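You operate a simulated robot arm through the tools that you are given. There is no shell and no other tool. Be economical: measure what you need, move in short steps, check, and stop when the job is done.

You run a simulated two-armed robot. Do the job below in one go: nothing can be reset, and whatever is moved stays where it is left.

Task
Dust the frame back, seat it in the round frame and do up the clip.
Fine: use the soft brush and stand it back in its well; hold the frame still while you turn the clip.

The check looks at the end state, three seconds after you hand in, the way a careful person would. Anything else that was tipped, shoved, dropped, spilled or broken makes it a failure.

Robot
Two 6-joint arms with two-finger parallel grippers on one trunk that stands fixed in place. Base frame: the origin is at the foot of the trunk, x ahead of it, y to its left, z up; the work surface is at about z = 800. Readings come in mm, degrees, newtons and seconds.
The left shoulder is at [20, 148, 841], the right one opposite. With the tool pointing down near the work surface each hand reaches from about 280 to 900 mm from the base axis, measured 20 degrees to its own side. Payload 4.4 kg a hand.
Tool frame (each hand has its own): the origin (TCP) lies between the finger pads and is the grasp point; the fingertips stand 23 mm ahead of it; z points along the fingers, y is the line along which they close. Largest opening 94 mm; finger width 38, thickness 10; the body of the gripper, 54 by 96 mm, starts 39 mm behind the TCP.
Orientation is that of the tool frame in the base frame, as a unit quaternion [x, y, z, w]. With the fingers straight down and closing along the base's y, the tool's x points along the base's -x, its y along +y and its z along -z.

Tools
- The arms move only by the tool jog_arm. It takes "left_rows", "right_rows" or both (then of equal length, played together; a hand with none holds still); each is a list of rows, each an object of numbers (a shift or turn left out is 0, a gripper value left out holds the last): "dx", "dy", "dz": the shift along the base's x, y, z in mm; "rx", "ry", "rz": the turn, a rotation vector about the base's x, y, z in degrees. In form: [{"dx": .., "dy": .., "dz": .., "rx": .., "ry": .., "rz": ..}, ...]. A call has 1 to 12 rows; each row is the pose to reach, as a shift and turn from the pose commanded when the call began. "left_claw" and "right_claw" are, for a hand that has rows, the finger opening in mm, from 0 to 94, set as the call begins (left out, the last holds). Each row takes 0.2 s and may step no farther than 50 mm and 8.6 degrees from the row before; otherwise, or with a gripper value out of range, the whole call is refused. Where a pose cannot be reached the arm comes as near as it can. A force on the tool above 40 N (or 10 N above the force at the start of the call, whichever is more), or a blocked arm, ends the call early, and 0.2 s more pass. Each finger travels about 45 mm/s and halts on what it meets, pressing with about 29 N; the grip force reading is that of the motor and also rises with nothing between the fingers. The clock runs only during rows and for 0.2 s after the last one: add rows that repeat a pose to give the fingers time. It gives the time, the measured TCP pose, the force on the tool (base axes), the opening and the grip force at its end, in the units of the frame above (readings bear some noise), and new pictures: "show" is both (left out), scene, wrist or none (wrist: the cameras of the hands that moved).
- Cameras (640 x 400 px; columns grow to the right, rows downward): "scene" is fixed at [58.3, 0.4, 1521.1]; the picture's right is [-0.00, -1.00, 0.00], its down [-0.56, 0.00, -0.83] and it looks along [0.83, -0.00, -0.56] (base axes); focal length 332 px, centre (320, 200). "left" rides on the left gripper at [-39, 0, -44] in its tool frame; the picture's right is [0.00, -1.00, 0.00], its down [0.97, 0.00, -0.24] and it looks along [0.24, 0.00, 0.97] (tool axes); focal length 218 px, centre (320, 200). "right" rides on the right gripper at [-39, 0, -44] in its tool frame; the picture's right is [0.00, -1.00, 0.00], its down [0.97, 0.00, -0.24] and it looks along [0.24, 0.00, 0.97] (tool axes); focal length 218 px, centre (320, 200).
- pixel_to_xyz(camera, pixels): for up to 12 pixels [column, row] of the newest picture of that camera ("zoom" is the newest enlarged one), the place [x, y, z] in the base frame of the surface seen there, good to about 3 mm. The clock stands still meanwhile.
- enlarge(camera, box): a new picture of the part [left, top, right, bottom] of that camera's present view, enlarged. The clock stands still meanwhile.
- sign_off(): hands the job in; it is judged then, once.

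Work in short steps. Measure before you move; look again where a grasp or a placing could have gone wrong, and mend it. You have 80 turns and 120 pictures in all, those below and enlarged ones among them. Open the grippers and draw the arms clear of the work before you hand the job in, unless the task says otherwise; then end with one line.

The tools are called after "Request:" by a JSON object that holds its "fn" and its "kwargs". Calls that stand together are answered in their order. jog_arm: Moves the arms, as the interface text tells. Its arguments: {"type":"object","properties":{"left_rows":{"type":"array","items":{"type":"object","properties":{"dx":{"type":"number"},"dy":{"type":"number"},"dz":{"type":"number"},"rx":{"type":"number"},"ry":{"type":"number"},"rz":{"type":"number"}}}},"left_claw":{"type":"number"},"right_rows":{"type":"array","items":{"type":"object","properties":{"dx":{"type":"number"},"dy":{"type":"number"},"dz":{"type":"number"},"rx":{"type":"number"},"ry":{"type":"number"},"rz":{"type":"number"}}}},"right_claw":{"type":"number"},"show":{"type":"string","enum":["both","scene","wrist","none"]}},"required":[]} The other tools are called the same way: pixel_to_xyz (camera, pixels) gives the place of the surface under pixels of a picture; enlarge (camera, box) takes an enlarged picture of a part of a camera's view; sign_off () hands the job in.

At the start:

```text
time: 0.0
left_ee_pos: [546.9, 297.4, 1187.5]
left_tcp_rot: [0.0, 1.0, -0.001, 0.0]
left_force: [-0.2, 0.1, -0.3]
left_finger_gap: 94.0
left_gripper_force: 0.0
right_ee_pos: [661.0, -265.2, 1154.3]
right_tcp_rot: [0.0, 1.0, 0.0, 0.0]
right_force: [0.7, 0.4, -0.5]
right_finger_gap: 93.8
right_gripper_force: 0.0
```

scene: 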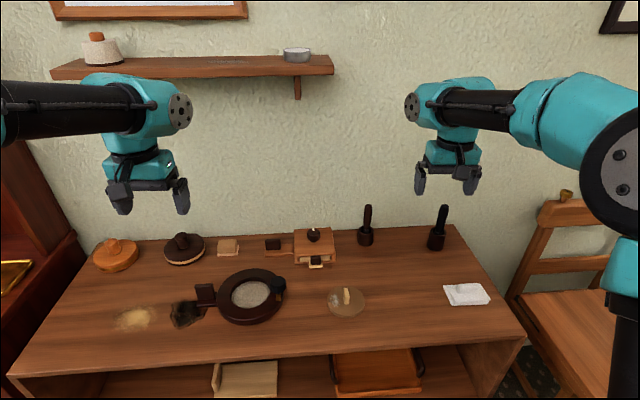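
right: 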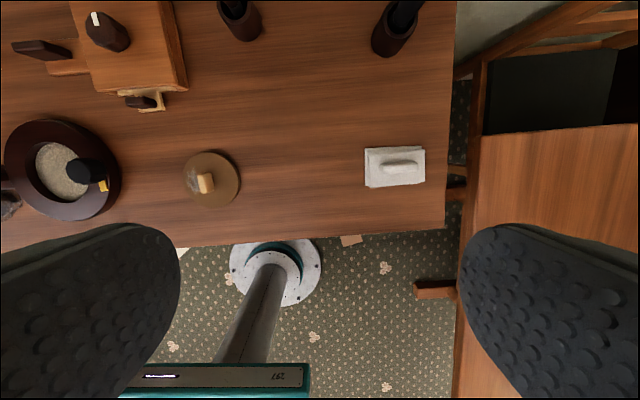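
left: 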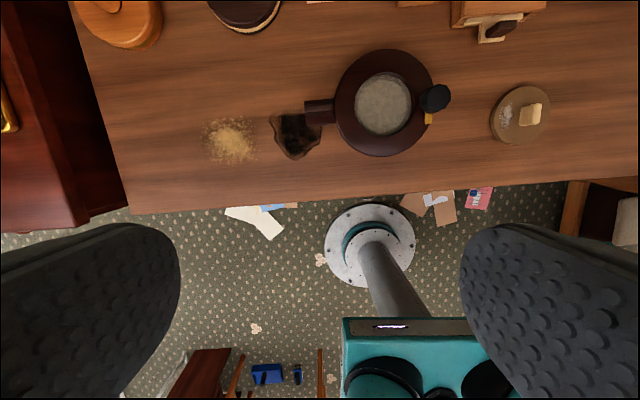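

The table shows a round dark frame at about (250,297), a disc with a knob at (346,300), brushes at (366,235) and (438,235), and two round things at (116,255) and (184,248). I enlarge these areas to identify them.

Request:
{"fn": "enlarge", "kwargs": {"camera": "scene", "box": [180, 220, 400, 350]}}

Request:
{"fn": "enlarge", "kwargs": {"camera": "scene", "box": [340, 190, 500, 310]}}

Request:
{"fn": "enlarge", "kwargs": {"camera": "left", "box": [180, 0, 580, 220]}}

Request:
{"fn": "enlarge", "kwargs": {"camera": "right", "box": [0, 0, 440, 240]}}

```text
2.91 times, centred on (290, 285) of scene
```

zoom: 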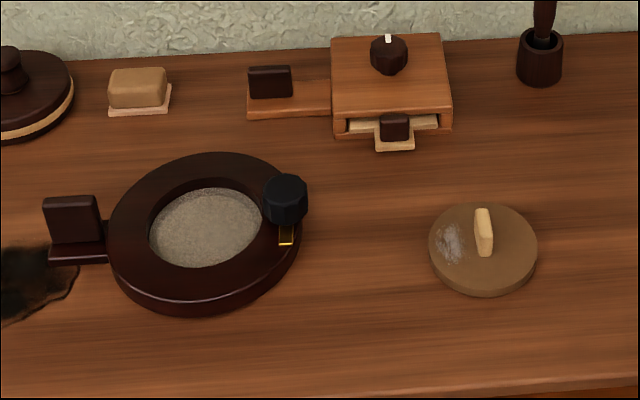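

```text
3.33 times, centred on (420, 250) of scene
```

zoom: 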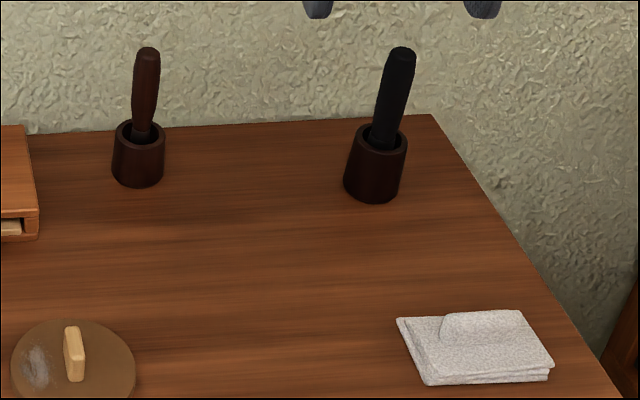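

```text
1.60 times, centred on (380, 110) of left
```

zoom: 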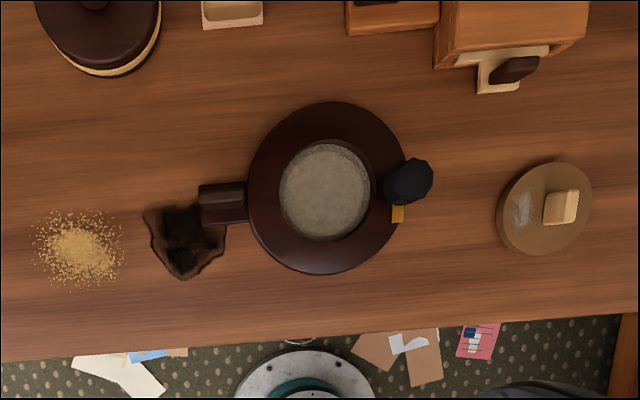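

```text
1.45 times, centred on (220, 120) of right
```

zoom: 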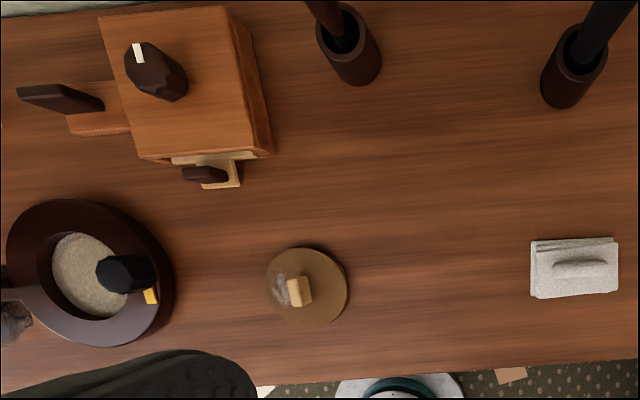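

The frame back is the beige disc with a tab and a dust patch; the round frame has a handle plate and a black knob clip with a yellow pointer. I measure key points.

Request:
{"fn": "pixel_to_xyz", "kwargs": {"camera": "scene", "pixels": [[346, 294], [346, 290], [332, 300], [363, 300], [347, 315], [335, 300], [279, 283], [250, 295], [205, 292], [367, 209], [366, 240], [442, 208]]}}

Request:
{"fn": "pixel_to_xyz", "kwargs": {"camera": "left", "pixels": [[382, 105], [382, 52], [382, 155], [337, 105], [430, 120], [435, 98], [429, 119], [320, 111], [355, 105], [410, 105], [382, 77], [382, 132]]}}

Request:
{"fn": "pixel_to_xyz", "kwargs": {"camera": "right", "pixels": [[211, 179], [185, 179], [239, 179], [211, 152], [211, 206], [205, 180], [208, 192], [200, 175], [193, 177], [242, 28], [395, 40], [395, 165]]}}

Request:
{"fn": "enlarge", "kwargs": {"camera": "scene", "box": [320, 280, 376, 320]}}

Request:
{"fn": "enlarge", "kwargs": {"camera": "scene", "box": [190, 260, 300, 330]}}

```text
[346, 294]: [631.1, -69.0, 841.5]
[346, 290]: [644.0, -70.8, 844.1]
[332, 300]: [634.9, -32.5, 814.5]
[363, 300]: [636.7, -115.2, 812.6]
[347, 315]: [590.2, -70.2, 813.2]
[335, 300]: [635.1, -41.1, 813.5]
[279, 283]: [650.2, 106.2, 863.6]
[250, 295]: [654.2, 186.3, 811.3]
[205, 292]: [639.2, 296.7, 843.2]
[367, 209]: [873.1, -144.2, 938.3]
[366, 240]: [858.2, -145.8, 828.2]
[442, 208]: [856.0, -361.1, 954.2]
```

```text
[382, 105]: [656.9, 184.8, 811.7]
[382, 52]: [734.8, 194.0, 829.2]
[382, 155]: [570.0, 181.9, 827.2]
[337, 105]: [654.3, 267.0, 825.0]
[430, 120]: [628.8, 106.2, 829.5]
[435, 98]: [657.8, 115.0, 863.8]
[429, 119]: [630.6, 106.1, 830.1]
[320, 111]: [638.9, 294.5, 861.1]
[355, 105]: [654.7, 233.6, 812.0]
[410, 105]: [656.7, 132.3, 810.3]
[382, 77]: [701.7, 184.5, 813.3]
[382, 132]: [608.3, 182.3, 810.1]
```

```text
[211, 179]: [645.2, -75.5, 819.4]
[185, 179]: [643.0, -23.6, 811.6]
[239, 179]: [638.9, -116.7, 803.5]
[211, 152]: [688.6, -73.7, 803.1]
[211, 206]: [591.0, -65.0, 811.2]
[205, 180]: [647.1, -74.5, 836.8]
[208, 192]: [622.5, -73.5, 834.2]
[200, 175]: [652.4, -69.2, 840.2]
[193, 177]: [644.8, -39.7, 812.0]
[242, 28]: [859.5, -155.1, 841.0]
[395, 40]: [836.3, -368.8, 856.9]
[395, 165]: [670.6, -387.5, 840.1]
```

```text
10.00 times, centred on (348, 300) of scene
```

zoom: 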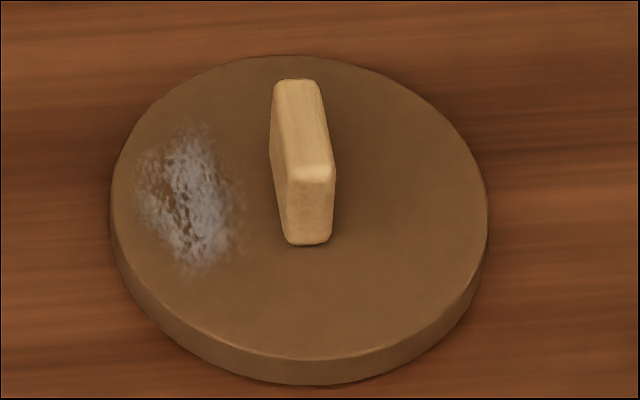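

```text
5.71 times, centred on (245, 295) of scene
```

zoom: 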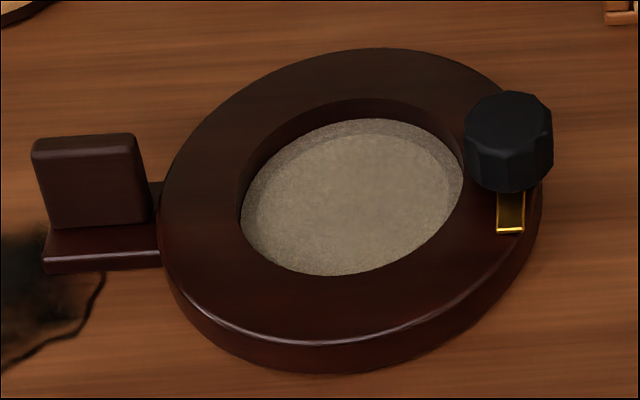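

Next I move the right hand closer to the two brushes to tell which is soft and measure them.

Request:
{"fn": "jog_arm", "kwargs": {"right_rows": [{"dx": 40, "dy": 10, "dz": 0}, {"dx": 80, "dy": 10, "dz": -20}, {"dx": 120, "dy": 10, "dz": -40}, {"dx": 150, "dy": 10, "dz": -50}], "show": "both"}}

```text
time: 1.0
left_ee_pos: [546.0, 298.2, 1187.9]
left_tcp_rot: [-0.001, 1.0, -0.001, 0.0]
left_force: [0.1, 0.2, -0.1]
left_finger_gap: 94.2
left_gripper_force: 0.1
right_ee_pos: [809.1, -256.0, 1103.8]
right_tcp_rot: [0.0, 1.0, 0.0, 0.001]
right_force: [-0.5, -0.4, 0.3]
right_finger_gap: 94.2
right_gripper_force: 0.1
```

scene: 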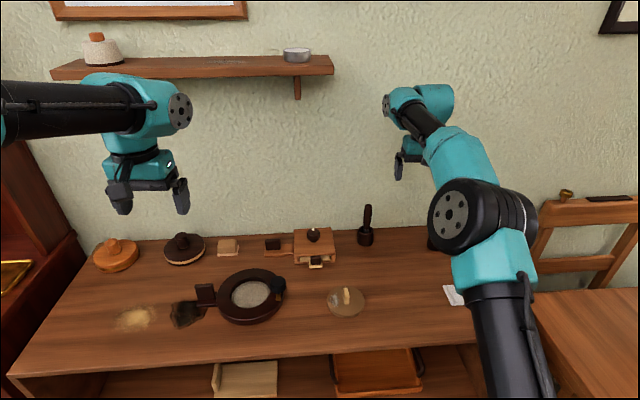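
right: 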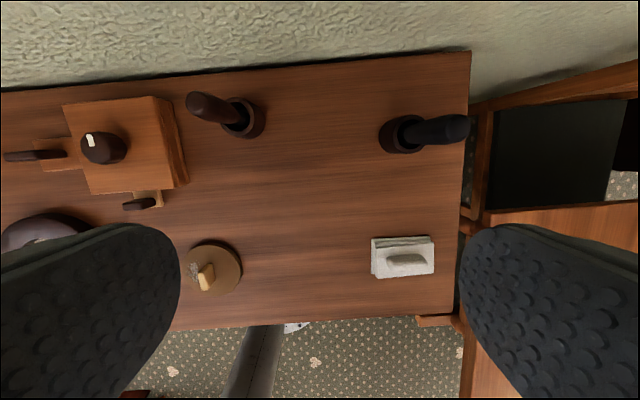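

Handles at (212,107) and (440,130) in the right view; I zoom on both to look for bristles in the wells.

Request:
{"fn": "enlarge", "kwargs": {"camera": "right", "box": [170, 70, 280, 140]}}

Request:
{"fn": "enlarge", "kwargs": {"camera": "right", "box": [370, 95, 480, 165]}}

Request:
{"fn": "pixel_to_xyz", "kwargs": {"camera": "right", "pixels": [[192, 102], [205, 106], [220, 112], [235, 118], [256, 108], [244, 134], [462, 128], [440, 130], [420, 133], [404, 118], [385, 137], [405, 150]]}}

```text
5.71 times, centred on (225, 105) of right
```

zoom: 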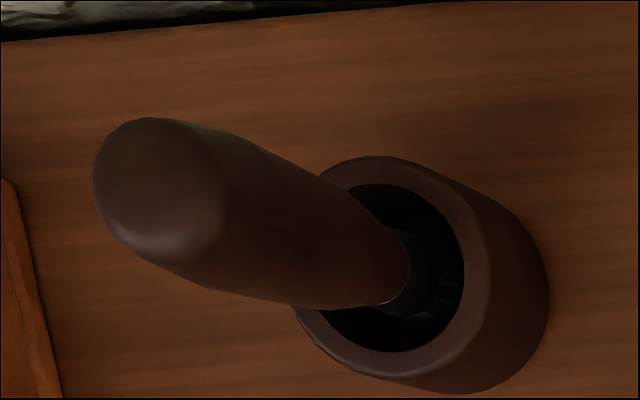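

```text
5.71 times, centred on (425, 130) of right
```

zoom: 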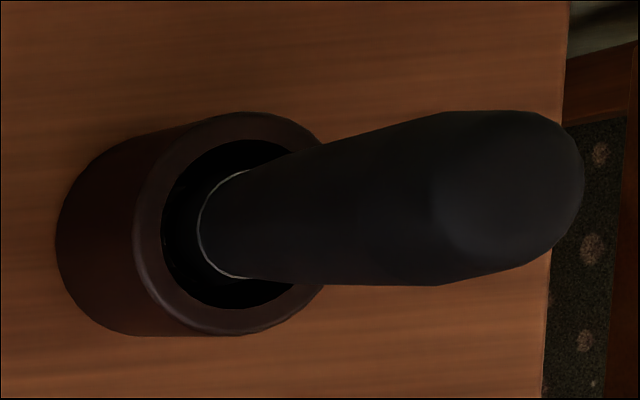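

```text
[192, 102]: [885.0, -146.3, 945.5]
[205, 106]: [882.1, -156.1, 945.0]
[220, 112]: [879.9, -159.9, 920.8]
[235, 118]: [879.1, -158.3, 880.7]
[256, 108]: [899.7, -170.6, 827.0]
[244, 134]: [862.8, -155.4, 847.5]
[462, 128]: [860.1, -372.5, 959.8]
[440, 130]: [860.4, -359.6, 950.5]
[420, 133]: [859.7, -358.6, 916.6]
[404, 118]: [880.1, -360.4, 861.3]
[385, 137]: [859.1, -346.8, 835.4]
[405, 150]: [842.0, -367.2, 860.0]
```

The brown brush (axis about (881,-152), top z 945) shows dark hair in its well; the black one has a metal ring. I'll approach the brown one with the tool tilted 35° forward for reach, stopping short to look.

Request:
{"fn": "jog_arm", "kwargs": {"right_rows": [{"dx": 0, "dy": 25, "dz": 0, "ry": -7}, {"dx": 0, "dy": 50, "dz": -10, "ry": -14}, {"dx": 0, "dy": 75, "dz": -25, "ry": -21}, {"dx": 0, "dy": 95, "dz": -50, "ry": -28}, {"dx": 0, "dy": 103, "dz": -80, "ry": -35}], "show": "both"}}

```text
time: 2.2
left_ee_pos: [547.8, 296.9, 1188.2]
left_tcp_rot: [-0.001, 1.0, 0.0, 0.001]
left_force: [0.1, -0.1, 0.5]
left_finger_gap: 94.0
left_gripper_force: 0.1
right_ee_pos: [806.3, -152.8, 1024.8]
right_tcp_rot: [-0.001, 0.954, 0.001, 0.301]
right_force: [0.0, 0.1, 1.1]
right_finger_gap: 93.9
right_gripper_force: 0.0
```

scene: 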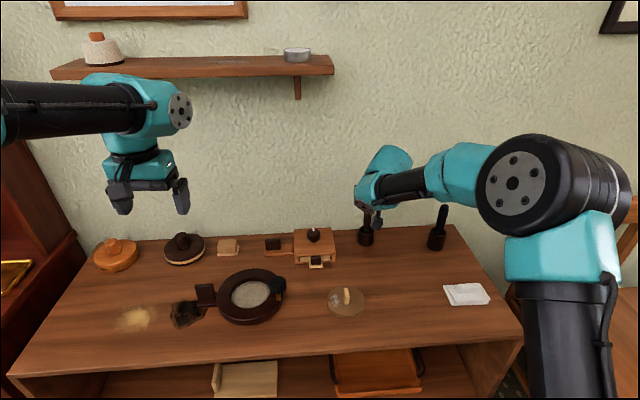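
right: 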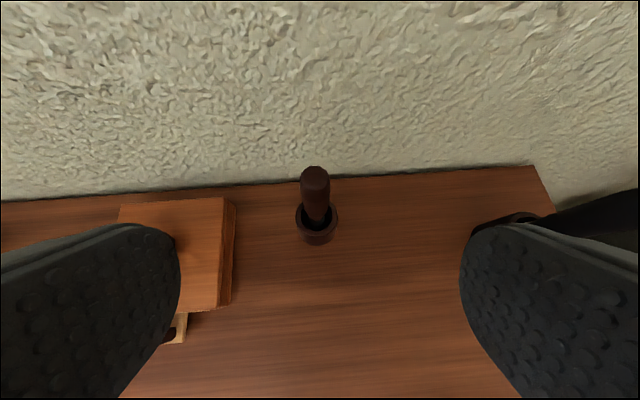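

The handle is at column 315 in the right picture, nearly centred. I measure it and the wall.

Request:
{"fn": "pixel_to_xyz", "kwargs": {"camera": "right", "pixels": [[315, 175], [302, 180], [328, 180], [315, 190], [315, 205], [316, 235], [316, 242], [298, 215], [337, 215], [316, 140], [340, 60]]}}

Request:
{"fn": "enlarge", "kwargs": {"camera": "right", "box": [275, 155, 355, 255]}}

```text
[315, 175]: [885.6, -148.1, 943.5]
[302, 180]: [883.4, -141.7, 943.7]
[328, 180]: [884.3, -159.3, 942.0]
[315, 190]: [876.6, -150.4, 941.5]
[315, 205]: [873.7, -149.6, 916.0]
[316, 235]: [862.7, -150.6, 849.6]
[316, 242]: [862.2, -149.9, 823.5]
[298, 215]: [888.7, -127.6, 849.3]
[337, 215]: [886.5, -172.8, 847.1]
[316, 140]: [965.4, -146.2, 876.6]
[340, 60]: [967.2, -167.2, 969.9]
```

```text
4.00 times, centred on (315, 205) of right
```

zoom: 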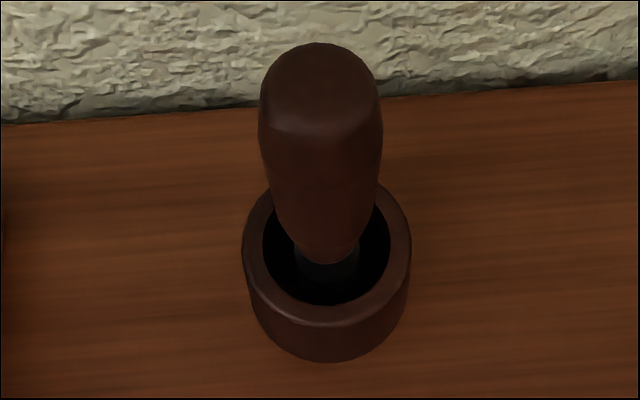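

Handle axis ≈ (883,-150). I advance along the tool axis to z≈918 with the fingers open.

Request:
{"fn": "jog_arm", "kwargs": {"right_rows": [{"dx": 24, "dy": 2.5, "dz": -35}, {"dx": 48, "dy": 2.5, "dz": -70}, {"dx": 62, "dy": 2.5, "dz": -90}, {"dx": 73, "dy": 2.5, "dz": -106}, {"dx": 73, "dy": 2.5, "dz": -106}], "show": "wrist"}}

```text
time: 3.4
left_ee_pos: [546.4, 297.0, 1186.9]
left_tcp_rot: [0.0, 1.0, -0.001, 0.0]
left_force: [0.4, 0.3, -0.4]
left_finger_gap: 94.1
left_gripper_force: 0.1
right_ee_pos: [885.2, -148.7, 917.3]
right_tcp_rot: [0.0, 0.954, 0.0, 0.3]
right_force: [0.9, -0.4, -0.7]
right_finger_gap: 94.2
right_gripper_force: 0.1
```

right: 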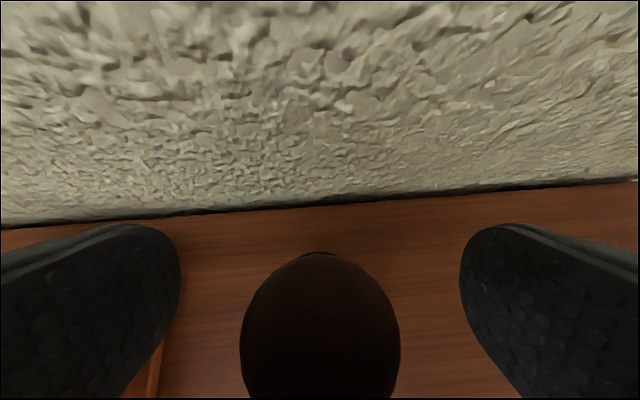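

The handle is centred (column 320) between the fingers. I close on it and give it time.

Request:
{"fn": "jog_arm", "kwargs": {"right_rows": [{"dx": 0}, {"dx": 0}, {"dx": 0}, {"dx": 0}, {"dx": 0}, {"dx": 0}], "right_claw": 10, "show": "wrist"}}

```text
time: 4.8
left_ee_pos: [546.9, 297.7, 1188.9]
left_tcp_rot: [0.0, 1.0, -0.001, 0.0]
left_force: [0.4, -0.3, -0.2]
left_finger_gap: 94.1
left_gripper_force: 0.0
right_ee_pos: [884.3, -149.5, 916.8]
right_tcp_rot: [0.0, 0.954, 0.0, 0.3]
right_force: [0.4, -0.4, 0.6]
right_finger_gap: 22.7
right_gripper_force: 29.0
```

right: 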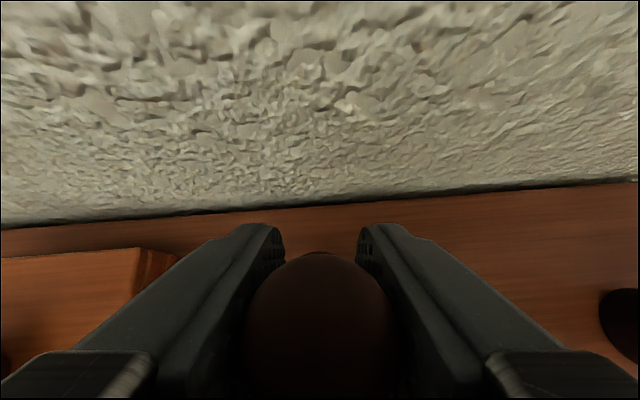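

Gripped at 22.7 mm. I lift straight up about 100 mm and look at the bristles from the scene camera.

Request:
{"fn": "jog_arm", "kwargs": {"right_rows": [{"dz": 15}, {"dz": 35}, {"dz": 60}, {"dz": 85}, {"dz": 100}], "show": "scene"}}

Request:
{"fn": "enlarge", "kwargs": {"camera": "scene", "box": [320, 150, 440, 250]}}

```text
time: 6.0
left_ee_pos: [547.1, 296.0, 1188.0]
left_tcp_rot: [0.0, 1.0, 0.0, -0.001]
left_force: [0.3, -0.1, 0.0]
left_finger_gap: 93.8
left_gripper_force: 0.0
right_ee_pos: [884.6, -149.3, 1019.0]
right_tcp_rot: [0.0, 0.954, 0.0, 0.3]
right_force: [0.1, -0.2, -1.4]
right_finger_gap: 22.8
right_gripper_force: 28.9
```

scene: 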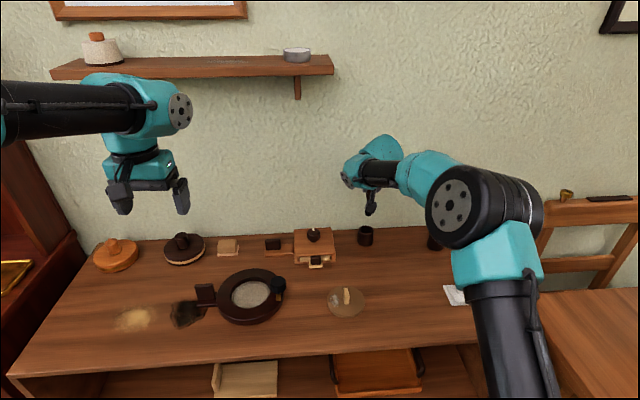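

```text
4.00 times, centred on (380, 200) of scene
```

zoom: 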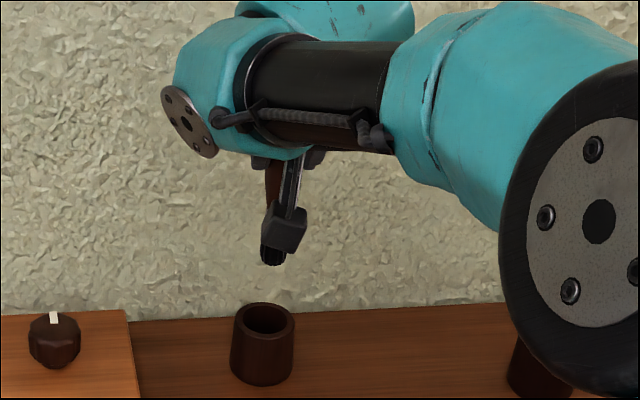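

The tip shows just below the finger near scene (388,212); I zoom in harder and measure it.

Request:
{"fn": "enlarge", "kwargs": {"camera": "scene", "box": [374, 195, 404, 220]}}

Request:
{"fn": "pixel_to_xyz", "kwargs": {"camera": "scene", "pixels": [[388, 215], [387, 212], [389, 212], [366, 230], [366, 228]]}}

```text
16.00 times, centred on (389, 208) of scene
```

zoom: 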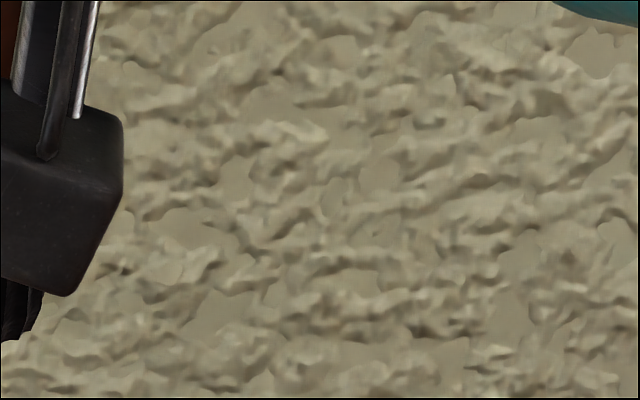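

```text
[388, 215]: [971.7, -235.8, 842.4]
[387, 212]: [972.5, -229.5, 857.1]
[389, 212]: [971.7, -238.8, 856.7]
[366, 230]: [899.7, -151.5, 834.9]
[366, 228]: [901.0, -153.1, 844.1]
```

Request:
{"fn": "enlarge", "kwargs": {"camera": "scene", "box": [358, 192, 388, 222]}}

Request:
{"fn": "pixel_to_xyz", "kwargs": {"camera": "scene", "pixels": [[370, 215], [371, 213], [372, 211]]}}

```text
13.33 times, centred on (373, 207) of scene
```

zoom: 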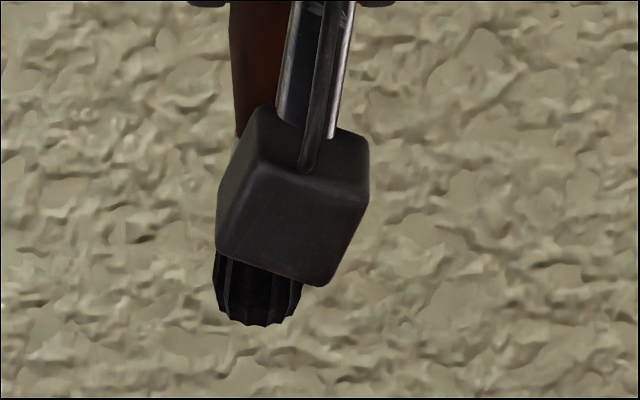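

```text
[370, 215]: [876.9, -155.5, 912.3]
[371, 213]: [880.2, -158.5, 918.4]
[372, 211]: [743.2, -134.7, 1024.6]
```

The brown brush has a dark fluted tuft, its tip about 107 mm below the TCP. To compare I move over beside the black brush and look into its well.

Request:
{"fn": "jog_arm", "kwargs": {"right_rows": [{"dx": -30, "dy": -30}, {"dx": -60, "dy": -65}, {"dx": -80, "dy": -105}, {"dx": -85, "dy": -145}, {"dx": -85, "dy": -165}], "show": "wrist"}}

```text
time: 7.2
left_ee_pos: [547.2, 297.4, 1188.2]
left_tcp_rot: [0.0, 1.0, 0.0, 0.0]
left_force: [0.1, 1.2, 0.1]
left_finger_gap: 93.8
left_gripper_force: 0.1
right_ee_pos: [799.9, -314.0, 1016.5]
right_tcp_rot: [0.0, 0.954, 0.0, 0.301]
right_force: [-0.1, 0.2, -0.4]
right_finger_gap: 22.3
right_gripper_force: 28.7
```

right: 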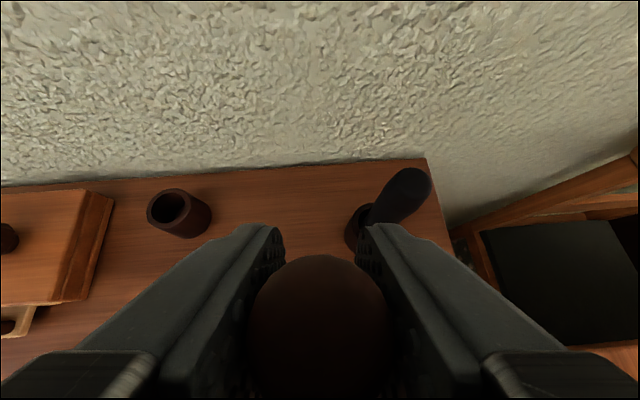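

Request:
{"fn": "enlarge", "kwargs": {"camera": "right", "box": [335, 180, 405, 240]}}

Request:
{"fn": "enlarge", "kwargs": {"camera": "scene", "box": [400, 180, 460, 250]}}

```text
6.67 times, centred on (370, 210) of right
```

zoom: 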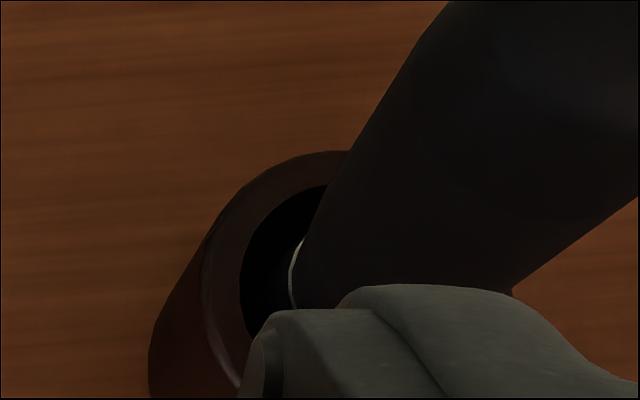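

```text
5.71 times, centred on (430, 215) of scene
```

zoom: 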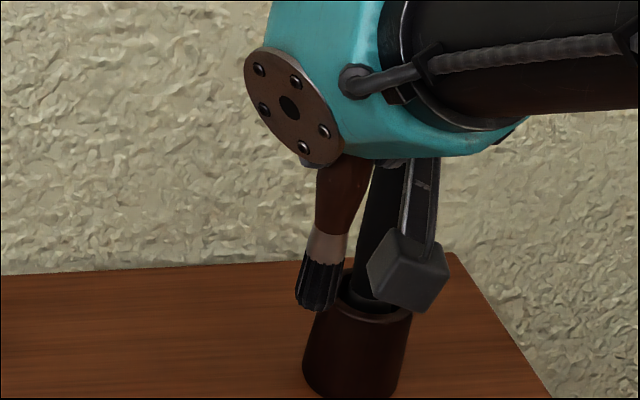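

Both brushes have a ferrule, so I must see the other's bristles to be sure. I put the brown one back along the exact reverse path first.

Request:
{"fn": "jog_arm", "kwargs": {"right_rows": [{"dx": 0, "dy": 30}, {"dx": 10, "dy": 70}, {"dx": 35, "dy": 110}, {"dx": 60, "dy": 140}, {"dx": 85, "dy": 165}, {"dx": 85, "dy": 165}, {"dx": 85, "dy": 165, "dz": -25}, {"dx": 85, "dy": 165, "dz": -50}, {"dx": 85, "dy": 165, "dz": -75}, {"dx": 85, "dy": 165, "dz": -90}, {"dx": 85, "dy": 165, "dz": -99}, {"dx": 85, "dy": 165, "dz": -99}], "show": "both"}}

```text
time: 9.8
left_ee_pos: [547.7, 298.0, 1187.0]
left_tcp_rot: [0.0, 1.0, -0.002, 0.001]
left_force: [0.0, 0.2, 0.4]
left_finger_gap: 94.1
left_gripper_force: 0.1
right_ee_pos: [883.0, -150.0, 919.5]
right_tcp_rot: [0.0, 0.953, 0.0, 0.301]
right_force: [-0.7, 0.7, 3.5]
right_finger_gap: 22.5
right_gripper_force: 29.7
```

scene: 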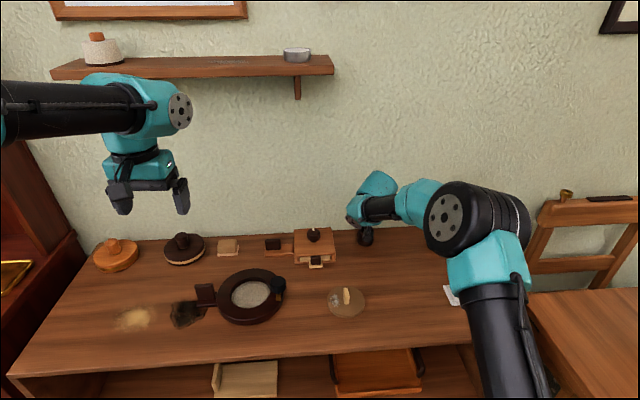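
right: 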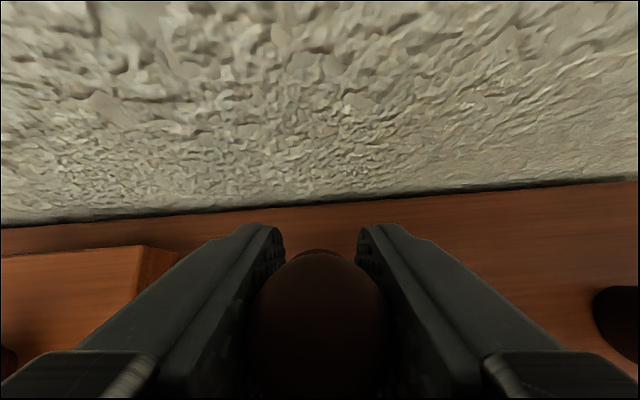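

It's down in the well (small upward force). I release and withdraw along the tool axis.

Request:
{"fn": "jog_arm", "kwargs": {"right_rows": [{"dx": 0}, {"dx": 0}, {"dx": 0}, {"dx": 0}, {"dx": 0}, {"dx": -14, "dz": 20}, {"dx": -35, "dz": 50}, {"dx": -63, "dz": 90}, {"dx": -75, "dz": 115}], "right_claw": 94, "show": "wrist"}}

```text
time: 11.8
left_ee_pos: [548.8, 297.1, 1187.0]
left_tcp_rot: [0.0, 1.0, -0.001, 0.001]
left_force: [0.5, 0.4, -0.6]
left_finger_gap: 94.1
left_gripper_force: 0.1
right_ee_pos: [808.5, -150.1, 1032.2]
right_tcp_rot: [0.0, 0.954, 0.0, 0.3]
right_force: [-0.5, -0.1, -0.8]
right_finger_gap: 94.2
right_gripper_force: 0.1
```

right: 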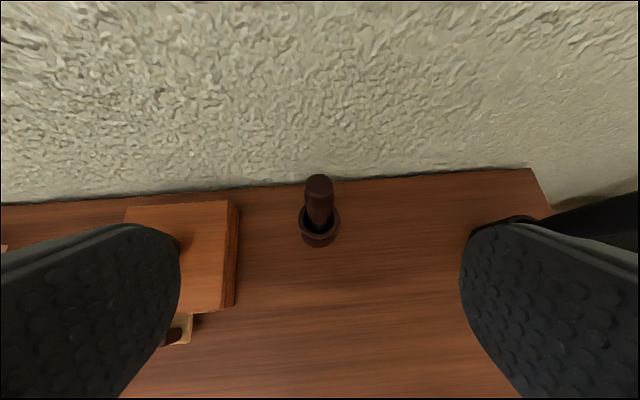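

The brown brush stands as before. I go to a pre-grasp pose in front of the black brush and measure it.

Request:
{"fn": "jog_arm", "kwargs": {"right_rows": [{"dx": -5, "dy": -45, "dz": 5}, {"dx": -10, "dy": -90, "dz": 5}, {"dx": -15, "dy": -135, "dz": 5}, {"dx": -20, "dy": -180, "dz": 5}, {"dx": -23, "dy": -213, "dz": 5}], "show": "wrist"}}

Request:
{"fn": "enlarge", "kwargs": {"camera": "right", "box": [270, 140, 370, 260]}}

```text
time: 13.0
left_ee_pos: [547.5, 297.5, 1187.7]
left_tcp_rot: [-0.001, 1.0, -0.001, 0.001]
left_force: [-0.6, 0.0, -0.3]
left_finger_gap: 93.9
left_gripper_force: 0.0
right_ee_pos: [790.3, -360.0, 1041.4]
right_tcp_rot: [-0.001, 0.954, 0.0, 0.301]
right_force: [0.3, 0.5, -0.2]
right_finger_gap: 94.0
right_gripper_force: 0.0
```

right: 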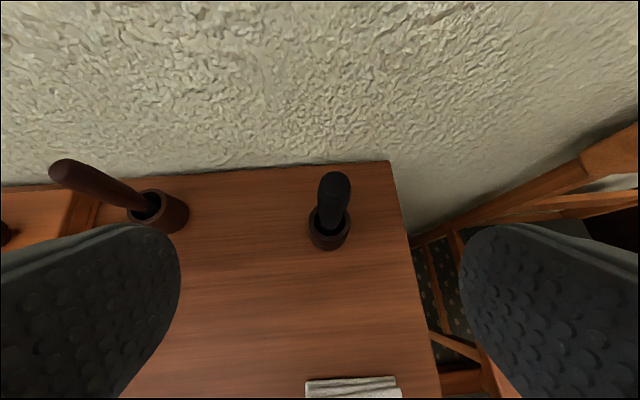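

```text
3.33 times, centred on (320, 200) of right
```

zoom: 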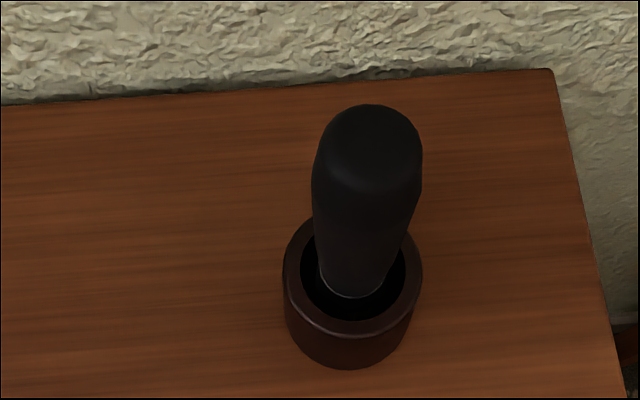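

The black handle is at column ~333; I measure it.

Request:
{"fn": "pixel_to_xyz", "kwargs": {"camera": "right", "pixels": [[334, 180], [334, 200], [331, 215], [320, 192], [347, 192], [328, 240], [311, 225], [349, 225]]}}

```text
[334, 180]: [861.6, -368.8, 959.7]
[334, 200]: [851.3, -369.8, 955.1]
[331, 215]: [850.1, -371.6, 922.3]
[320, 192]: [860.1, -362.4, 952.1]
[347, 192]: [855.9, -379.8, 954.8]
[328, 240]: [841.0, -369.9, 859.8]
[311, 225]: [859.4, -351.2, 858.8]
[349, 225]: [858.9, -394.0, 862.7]
```

Axis ≈ (861,-370), top 957. I centre and advance, then check before closing.

Request:
{"fn": "jog_arm", "kwargs": {"right_rows": [{"dy": -10, "dz": -12}, {"dx": 25, "dy": -10, "dz": -48}, {"dx": 50, "dy": -10, "dz": -83}, {"dx": 71, "dy": -10, "dz": -113}, {"dx": 71, "dy": -10, "dz": -113}], "show": "wrist"}}

```text
time: 14.2
left_ee_pos: [547.4, 296.1, 1187.7]
left_tcp_rot: [0.0, 1.0, -0.001, 0.0]
left_force: [-0.4, 0.4, 0.3]
left_finger_gap: 94.2
left_gripper_force: 0.2
right_ee_pos: [857.2, -371.0, 932.1]
right_tcp_rot: [0.0, 0.954, 0.0, 0.301]
right_force: [0.8, -1.1, -0.3]
right_finger_gap: 94.1
right_gripper_force: 0.1
```

right: 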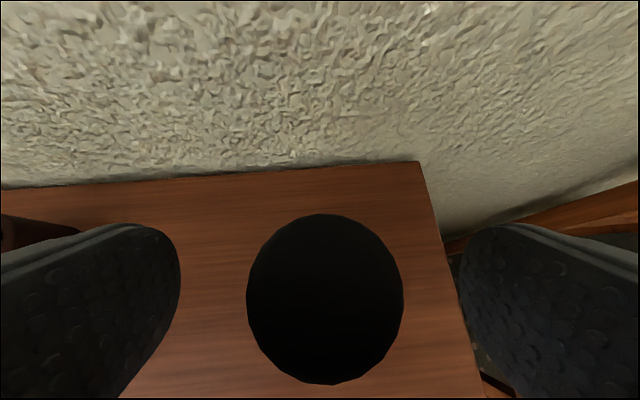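

Centred well. I close on it, wait, then lift 110 mm.

Request:
{"fn": "jog_arm", "kwargs": {"right_rows": [{"dy": -1}, {"dy": -1}, {"dy": -1}, {"dy": -1}, {"dy": -1}, {"dy": -1}, {"dy": -1, "dz": 15}, {"dy": -1, "dz": 40}, {"dy": -1, "dz": 70}, {"dy": -1, "dz": 100}, {"dy": -1, "dz": 110}], "right_claw": 10, "show": "scene"}}

Request:
{"fn": "enlarge", "kwargs": {"camera": "scene", "box": [410, 170, 460, 230]}}

```text
time: 16.6
left_ee_pos: [546.0, 297.2, 1186.2]
left_tcp_rot: [0.001, 1.0, -0.002, 0.0]
left_force: [0.1, -0.4, -0.2]
left_finger_gap: 93.9
left_gripper_force: 0.0
right_ee_pos: [856.9, -371.7, 1036.0]
right_tcp_rot: [0.0, 0.954, 0.0, 0.301]
right_force: [0.9, 0.4, -0.4]
right_finger_gap: 24.2
right_gripper_force: 28.9
```

scene: 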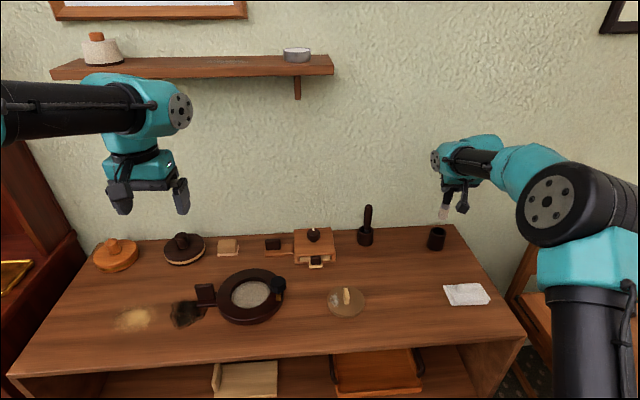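

```text
6.67 times, centred on (435, 200) of scene
```

zoom: 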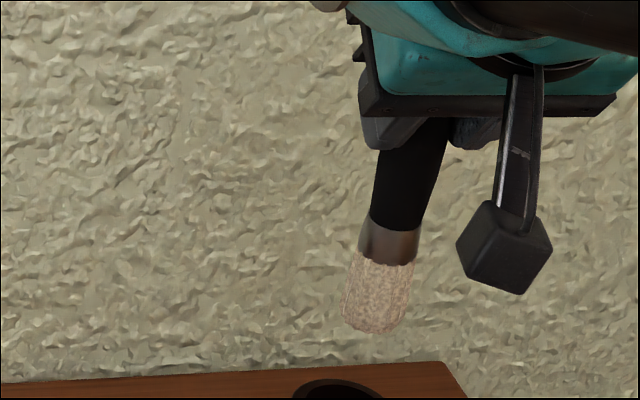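

The black-handled brush has pale, fluffy hair: this is the soft one. I measure the tip at about (441,219).

Request:
{"fn": "pixel_to_xyz", "kwargs": {"camera": "zoom", "pixels": [[372, 320], [375, 270], [375, 300], [348, 300], [400, 305], [390, 240]]}}

Request:
{"fn": "pixel_to_xyz", "kwargs": {"camera": "scene", "pixels": [[338, 300], [342, 306], [337, 294], [347, 294], [436, 228], [436, 233], [436, 246]]}}

```text
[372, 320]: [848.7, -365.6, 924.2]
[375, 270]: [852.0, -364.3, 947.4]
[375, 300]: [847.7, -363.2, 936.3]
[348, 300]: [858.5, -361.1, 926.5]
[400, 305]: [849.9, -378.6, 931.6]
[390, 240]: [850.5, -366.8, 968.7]
```

```text
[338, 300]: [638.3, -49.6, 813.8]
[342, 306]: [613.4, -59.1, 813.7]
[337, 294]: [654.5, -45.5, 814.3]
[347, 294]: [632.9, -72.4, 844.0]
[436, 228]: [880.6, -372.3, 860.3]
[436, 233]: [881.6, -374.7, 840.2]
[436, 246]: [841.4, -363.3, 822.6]
```

Tip ≈ 117 mm below TCP, roughly beneath it. The dust patch is centred near (634,-40) with the tab's edge at y≈-60. I carry the brush to about 35 mm above the dust.

Request:
{"fn": "jog_arm", "kwargs": {"right_rows": [{"dx": -40, "dy": 10}, {"dx": -80, "dy": 35}, {"dx": -110, "dy": 70}, {"dx": -130, "dy": 112}, {"dx": -150, "dy": 155}, {"dx": -170, "dy": 198}, {"dx": -188, "dy": 242, "dz": -10}, {"dx": -205, "dy": 285, "dz": -25}, {"dx": -218, "dy": 315, "dz": -50}, {"dx": -226, "dy": 328, "dz": -70}, {"dx": -226, "dy": 328, "dz": -70}], "show": "both"}}

Request:
{"fn": "enlarge", "kwargs": {"camera": "scene", "box": [310, 230, 400, 320]}}

```text
time: 19.0
left_ee_pos: [548.1, 296.2, 1188.2]
left_tcp_rot: [0.0, 1.0, -0.001, 0.0]
left_force: [-0.3, -0.1, -0.5]
left_finger_gap: 94.1
left_gripper_force: 0.0
right_ee_pos: [629.9, -46.1, 966.1]
right_tcp_rot: [0.0, 0.954, 0.001, 0.301]
right_force: [0.3, -1.0, -0.8]
right_finger_gap: 24.0
right_gripper_force: 29.4
```

scene: 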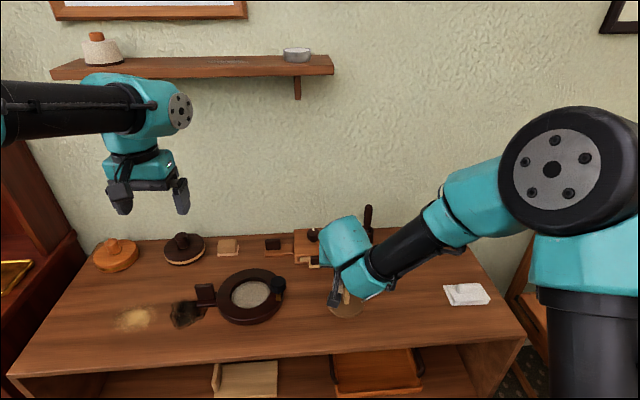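
right: 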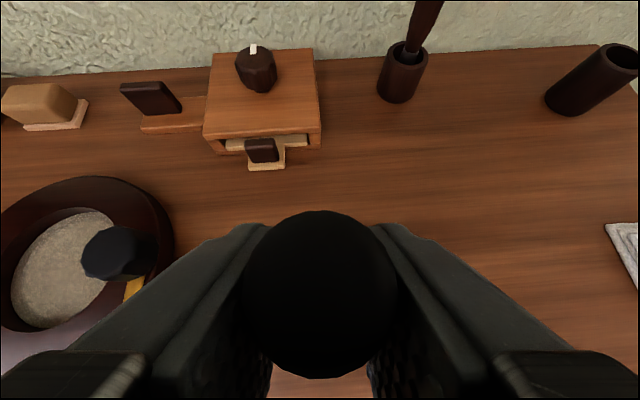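

```text
4.44 times, centred on (355, 275) of scene
```

zoom: 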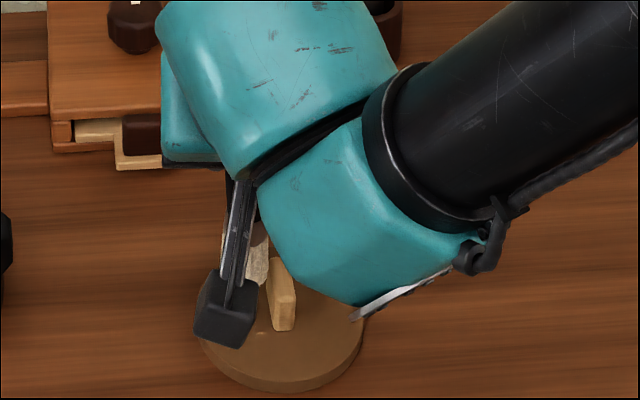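

The scene view is blocked by the gripper, so I look through the left wrist camera.

Request:
{"fn": "enlarge", "kwargs": {"camera": "left", "box": [460, 40, 600, 180]}}

```text
2.86 times, centred on (530, 110) of left
```

zoom: 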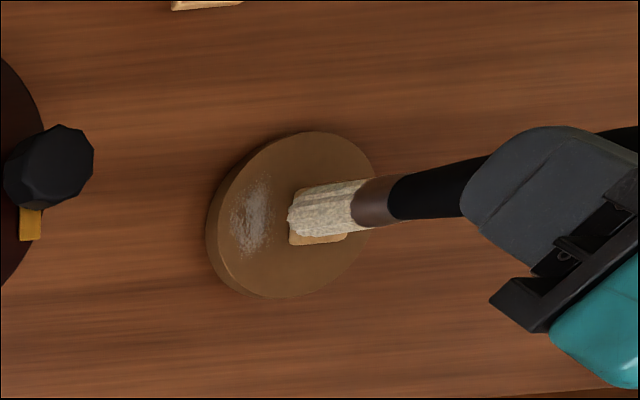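

Good view: dust at zoom (253,215), brush tip near (300,215). I measure them.

Request:
{"fn": "pixel_to_xyz", "kwargs": {"camera": "zoom", "pixels": [[253, 215], [260, 175], [247, 250], [235, 215], [275, 215], [295, 215], [310, 205], [320, 240], [207, 235], [375, 165], [320, 133], [260, 295]]}}

```text
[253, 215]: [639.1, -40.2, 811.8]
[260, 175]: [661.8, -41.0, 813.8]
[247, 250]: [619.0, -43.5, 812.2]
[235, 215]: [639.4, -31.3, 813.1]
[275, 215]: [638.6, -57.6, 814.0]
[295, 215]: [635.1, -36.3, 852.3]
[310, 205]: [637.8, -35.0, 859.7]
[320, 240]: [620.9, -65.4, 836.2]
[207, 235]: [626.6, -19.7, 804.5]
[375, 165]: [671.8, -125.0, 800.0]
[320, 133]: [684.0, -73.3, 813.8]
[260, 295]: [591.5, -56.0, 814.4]
```

Dust centre (640,-42), spanning x 618–662; tip bottom ≈ z 850. I lower gently to contact at the dust and watch the force.

Request:
{"fn": "jog_arm", "kwargs": {"right_rows": [{"dx": 0, "dy": 3, "dz": -20}, {"dx": 0, "dy": 3, "dz": -32}, {"dx": 0, "dy": 3, "dz": -36}, {"dx": 0, "dy": 3, "dz": -38}, {"dx": 0, "dy": 3, "dz": -38}], "show": "none"}}

Request:
{"fn": "enlarge", "kwargs": {"camera": "left", "box": [460, 40, 600, 180]}}

```text
time: 20.2
left_ee_pos: [547.0, 297.3, 1187.4]
left_tcp_rot: [0.0, 1.0, -0.001, -0.001]
left_force: [0.2, 0.2, -0.9]
left_finger_gap: 94.2
left_gripper_force: 0.0
right_ee_pos: [629.5, -43.7, 929.4]
right_tcp_rot: [0.0, 0.953, 0.0, 0.302]
right_force: [1.1, -0.5, 19.7]
right_finger_gap: 23.5
right_gripper_force: 29.1
```

```text
2.86 times, centred on (530, 110) of left
```

zoom: 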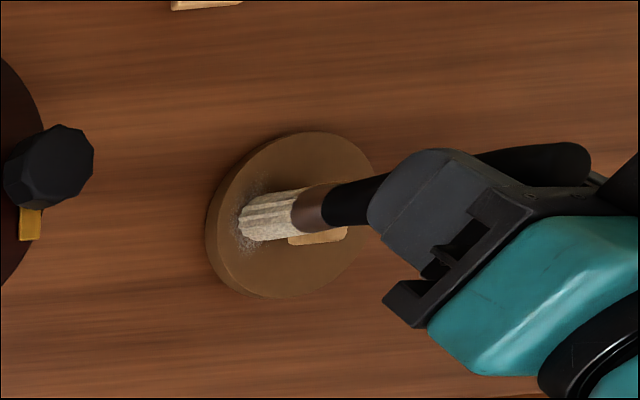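

Contact with 20 N is firm; I ease up 1.5 mm to lighten it.

Request:
{"fn": "jog_arm", "kwargs": {"right_rows": [{"dz": 1.5}, {"dz": 1.5}], "show": "none"}}

```text
time: 20.8
left_ee_pos: [547.3, 297.3, 1187.3]
left_tcp_rot: [0.0, 1.0, -0.002, 0.001]
left_force: [-0.8, 0.6, -0.7]
left_finger_gap: 93.7
left_gripper_force: 0.1
right_ee_pos: [630.1, -43.8, 929.6]
right_tcp_rot: [0.0, 0.954, 0.0, 0.301]
right_force: [2.5, -0.5, 7.5]
right_finger_gap: 23.7
right_gripper_force: 29.3
```

7.5 N; I lighten a further 0.5 mm and stroke back and forth along x over the patch.

Request:
{"fn": "jog_arm", "kwargs": {"right_rows": [{"dz": 0.5, "dx": 8}, {"dz": 0.5, "dx": 16}, {"dz": 0.5, "dx": 25}, {"dz": 0.5, "dx": 16}, {"dz": 0.5, "dx": 8}, {"dz": 0.5, "dx": 0}, {"dz": 0.5, "dx": -8}, {"dz": 0.5, "dx": -14}, {"dz": 0.5, "dx": -6}, {"dz": 0.5, "dx": 3}, {"dz": 0.5, "dx": 3, "dy": 3}], "show": "none"}}

Request:
{"fn": "enlarge", "kwargs": {"camera": "left", "box": [460, 40, 600, 180]}}

```text
time: 23.2
left_ee_pos: [546.8, 297.6, 1187.4]
left_tcp_rot: [0.0, 1.0, -0.001, 0.0]
left_force: [0.7, -0.5, 0.0]
left_finger_gap: 93.8
left_gripper_force: 0.0
right_ee_pos: [632.7, -38.6, 930.5]
right_tcp_rot: [0.0, 0.954, 0.0, 0.301]
right_force: [0.2, 0.0, -0.2]
right_finger_gap: 23.6
right_gripper_force: 28.5
```

```text
2.86 times, centred on (530, 110) of left
```

zoom: 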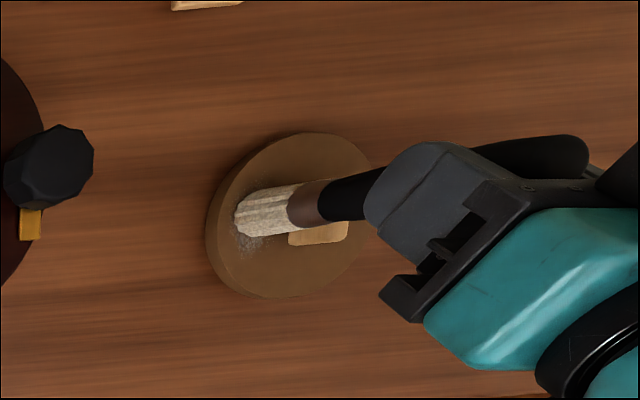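

The upper part is clean; dust remains at the near end (zoom (245,240)). Contact was lost, so I lower 1 mm and stroke further toward -x.

Request:
{"fn": "jog_arm", "kwargs": {"right_rows": [{"dz": -1, "dx": 0}, {"dz": -1, "dx": -9}, {"dz": -1, "dx": -18}, {"dz": -1, "dx": -25}, {"dz": -1, "dx": -16, "dy": -3}, {"dz": -1, "dx": -6, "dy": -3}, {"dz": -1, "dx": 6, "dy": -3}, {"dz": -1, "dx": 18, "dy": -3}, {"dz": -1, "dx": 6, "dy": -1}, {"dz": -1, "dx": -8, "dy": -1}, {"dz": -1, "dx": -22, "dy": -1}, {"dz": 10, "dx": -22, "dy": -1}], "show": "none"}}

Request:
{"fn": "enlarge", "kwargs": {"camera": "left", "box": [460, 40, 600, 180]}}

```text
time: 25.8
left_ee_pos: [547.2, 297.2, 1187.3]
left_tcp_rot: [0.0, 1.0, -0.001, -0.001]
left_force: [0.6, 0.4, 0.1]
left_finger_gap: 93.9
left_gripper_force: 0.0
right_ee_pos: [611.3, -41.0, 942.2]
right_tcp_rot: [0.0, 0.954, 0.001, 0.301]
right_force: [-0.8, -0.8, -0.9]
right_finger_gap: 23.7
right_gripper_force: 29.2
```

```text
2.86 times, centred on (530, 110) of left
```

zoom: 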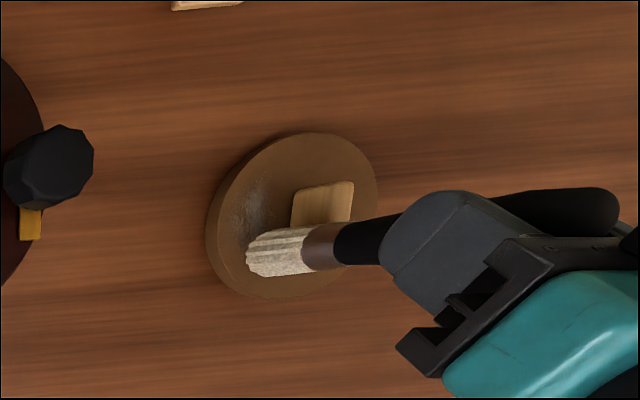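

Most of the dust is gone; a faint trace shows near zoom (255,195). I raise and zoom in.

Request:
{"fn": "jog_arm", "kwargs": {"right_rows": [{"dz": 30, "dy": -20, "dx": -15}, {"dz": 50, "dy": -40, "dx": -30}], "show": "none"}}

Request:
{"fn": "enlarge", "kwargs": {"camera": "left", "box": [495, 75, 555, 155]}}

```text
time: 26.4
left_ee_pos: [546.6, 297.3, 1188.0]
left_tcp_rot: [0.0, 1.0, -0.001, 0.0]
left_force: [0.4, -0.5, -0.2]
left_finger_gap: 94.0
left_gripper_force: 0.1
right_ee_pos: [579.5, -78.4, 991.8]
right_tcp_rot: [0.0, 0.954, 0.0, 0.301]
right_force: [0.7, 0.6, -0.5]
right_finger_gap: 23.7
right_gripper_force: 28.5
```

```text
5.00 times, centred on (525, 115) of left
```

zoom: 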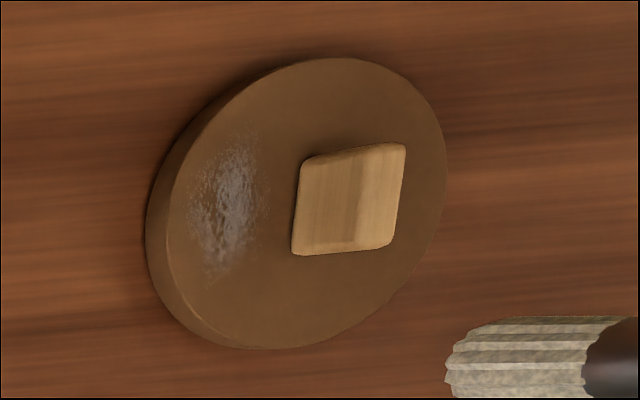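

The patch has faded but remains at zoom (228,205). I re-measure it and the disc and then brush more.

Request:
{"fn": "pixel_to_xyz", "kwargs": {"camera": "zoom", "pixels": [[228, 205], [238, 140], [215, 275], [195, 210], [262, 200], [350, 152], [340, 250], [335, 60], [255, 345], [460, 360], [450, 395], [510, 340]]}}

```text
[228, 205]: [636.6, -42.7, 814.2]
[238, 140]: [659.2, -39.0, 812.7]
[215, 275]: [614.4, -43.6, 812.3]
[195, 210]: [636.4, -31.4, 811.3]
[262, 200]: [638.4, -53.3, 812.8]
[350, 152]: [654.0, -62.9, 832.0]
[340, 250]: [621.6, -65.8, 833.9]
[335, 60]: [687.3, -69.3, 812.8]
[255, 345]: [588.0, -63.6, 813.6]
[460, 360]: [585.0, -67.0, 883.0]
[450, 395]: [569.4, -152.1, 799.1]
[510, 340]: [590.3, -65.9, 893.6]
```

The disc hasn't moved (centre ≈ (638,-67)). I return and do more full-length strokes with about 8–9 N.

Request:
{"fn": "jog_arm", "kwargs": {"right_rows": [{"dx": 30, "dy": 20, "dz": -15}, {"dx": 54, "dy": 35, "dz": -45}, {"dx": 54, "dy": 35, "dz": -58}, {"dx": 54, "dy": 35, "dz": -61}, {"dx": 66, "dy": 35, "dz": -61}, {"dx": 78, "dy": 35, "dz": -61}, {"dx": 66, "dy": 37, "dz": -61}, {"dx": 54, "dy": 37, "dz": -61}, {"dx": 42, "dy": 37, "dz": -61}, {"dx": 30, "dy": 37, "dz": -61}, {"dx": 42, "dy": 39, "dz": -61}, {"dx": 54, "dy": 39, "dz": -61}], "show": "none"}}

Request:
{"fn": "jog_arm", "kwargs": {"right_rows": [{"dx": 12, "dy": 0}, {"dx": 24, "dy": 0}, {"dx": 12, "dy": 0}, {"dx": 0, "dy": 0}, {"dx": -12, "dy": 0}, {"dx": -24, "dy": 0}, {"dx": -12, "dy": -3}, {"dx": 0, "dy": -3}, {"dx": 12, "dy": -3}, {"dx": 24, "dy": -3}, {"dx": 12, "dy": -3}, {"dx": 0, "dy": -3}], "show": "none"}}

Request:
{"fn": "jog_arm", "kwargs": {"right_rows": [{"dx": -12}, {"dx": -24}, {"dx": -12}, {"dx": 0}, {"dx": 12}, {"dx": 24}, {"dx": 12}, {"dx": 0}, {"dx": -12}, {"dx": -24}, {"dx": -24, "dz": 30, "dy": -20}, {"dx": -54, "dz": 60, "dy": -40}], "show": "none"}}

Request:
{"fn": "enlarge", "kwargs": {"camera": "left", "box": [495, 75, 555, 155]}}

```text
time: 29.0
left_ee_pos: [547.8, 298.3, 1187.0]
left_tcp_rot: [0.0, 1.0, -0.001, 0.0]
left_force: [0.1, 0.5, 0.1]
left_finger_gap: 94.0
left_gripper_force: 0.0
right_ee_pos: [635.3, -42.4, 930.0]
right_tcp_rot: [0.001, 0.954, 0.0, 0.301]
right_force: [-0.1, -0.5, -0.3]
right_finger_gap: 23.7
right_gripper_force: 28.6
```

```text
time: 31.6
left_ee_pos: [547.8, 297.3, 1187.9]
left_tcp_rot: [0.0, 1.0, -0.001, 0.0]
left_force: [-0.1, -0.9, -0.1]
left_finger_gap: 93.8
left_gripper_force: 0.1
right_ee_pos: [634.3, -45.6, 930.2]
right_tcp_rot: [0.0, 0.954, 0.0, 0.3]
right_force: [0.5, 0.5, 0.0]
right_finger_gap: 23.5
right_gripper_force: 28.5
```

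```text
time: 34.2
left_ee_pos: [546.3, 298.5, 1188.3]
left_tcp_rot: [0.001, 1.0, -0.001, 0.0]
left_force: [0.5, -0.2, 0.4]
left_finger_gap: 93.7
left_gripper_force: 0.1
right_ee_pos: [580.4, -83.8, 991.5]
right_tcp_rot: [-0.001, 0.954, 0.0, 0.301]
right_force: [0.5, -0.3, -0.3]
right_finger_gap: 23.5
right_gripper_force: 28.8
```

```text
5.00 times, centred on (525, 115) of left
```

zoom: 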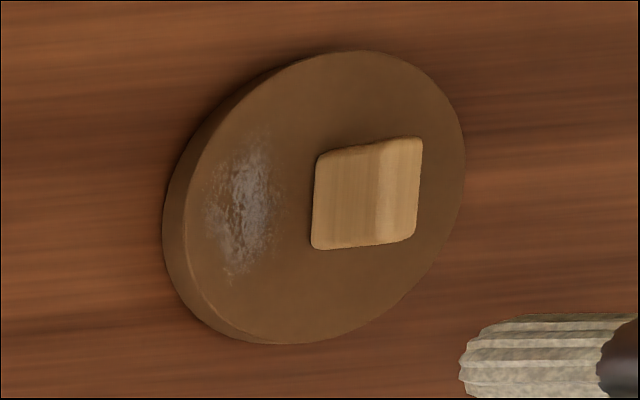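

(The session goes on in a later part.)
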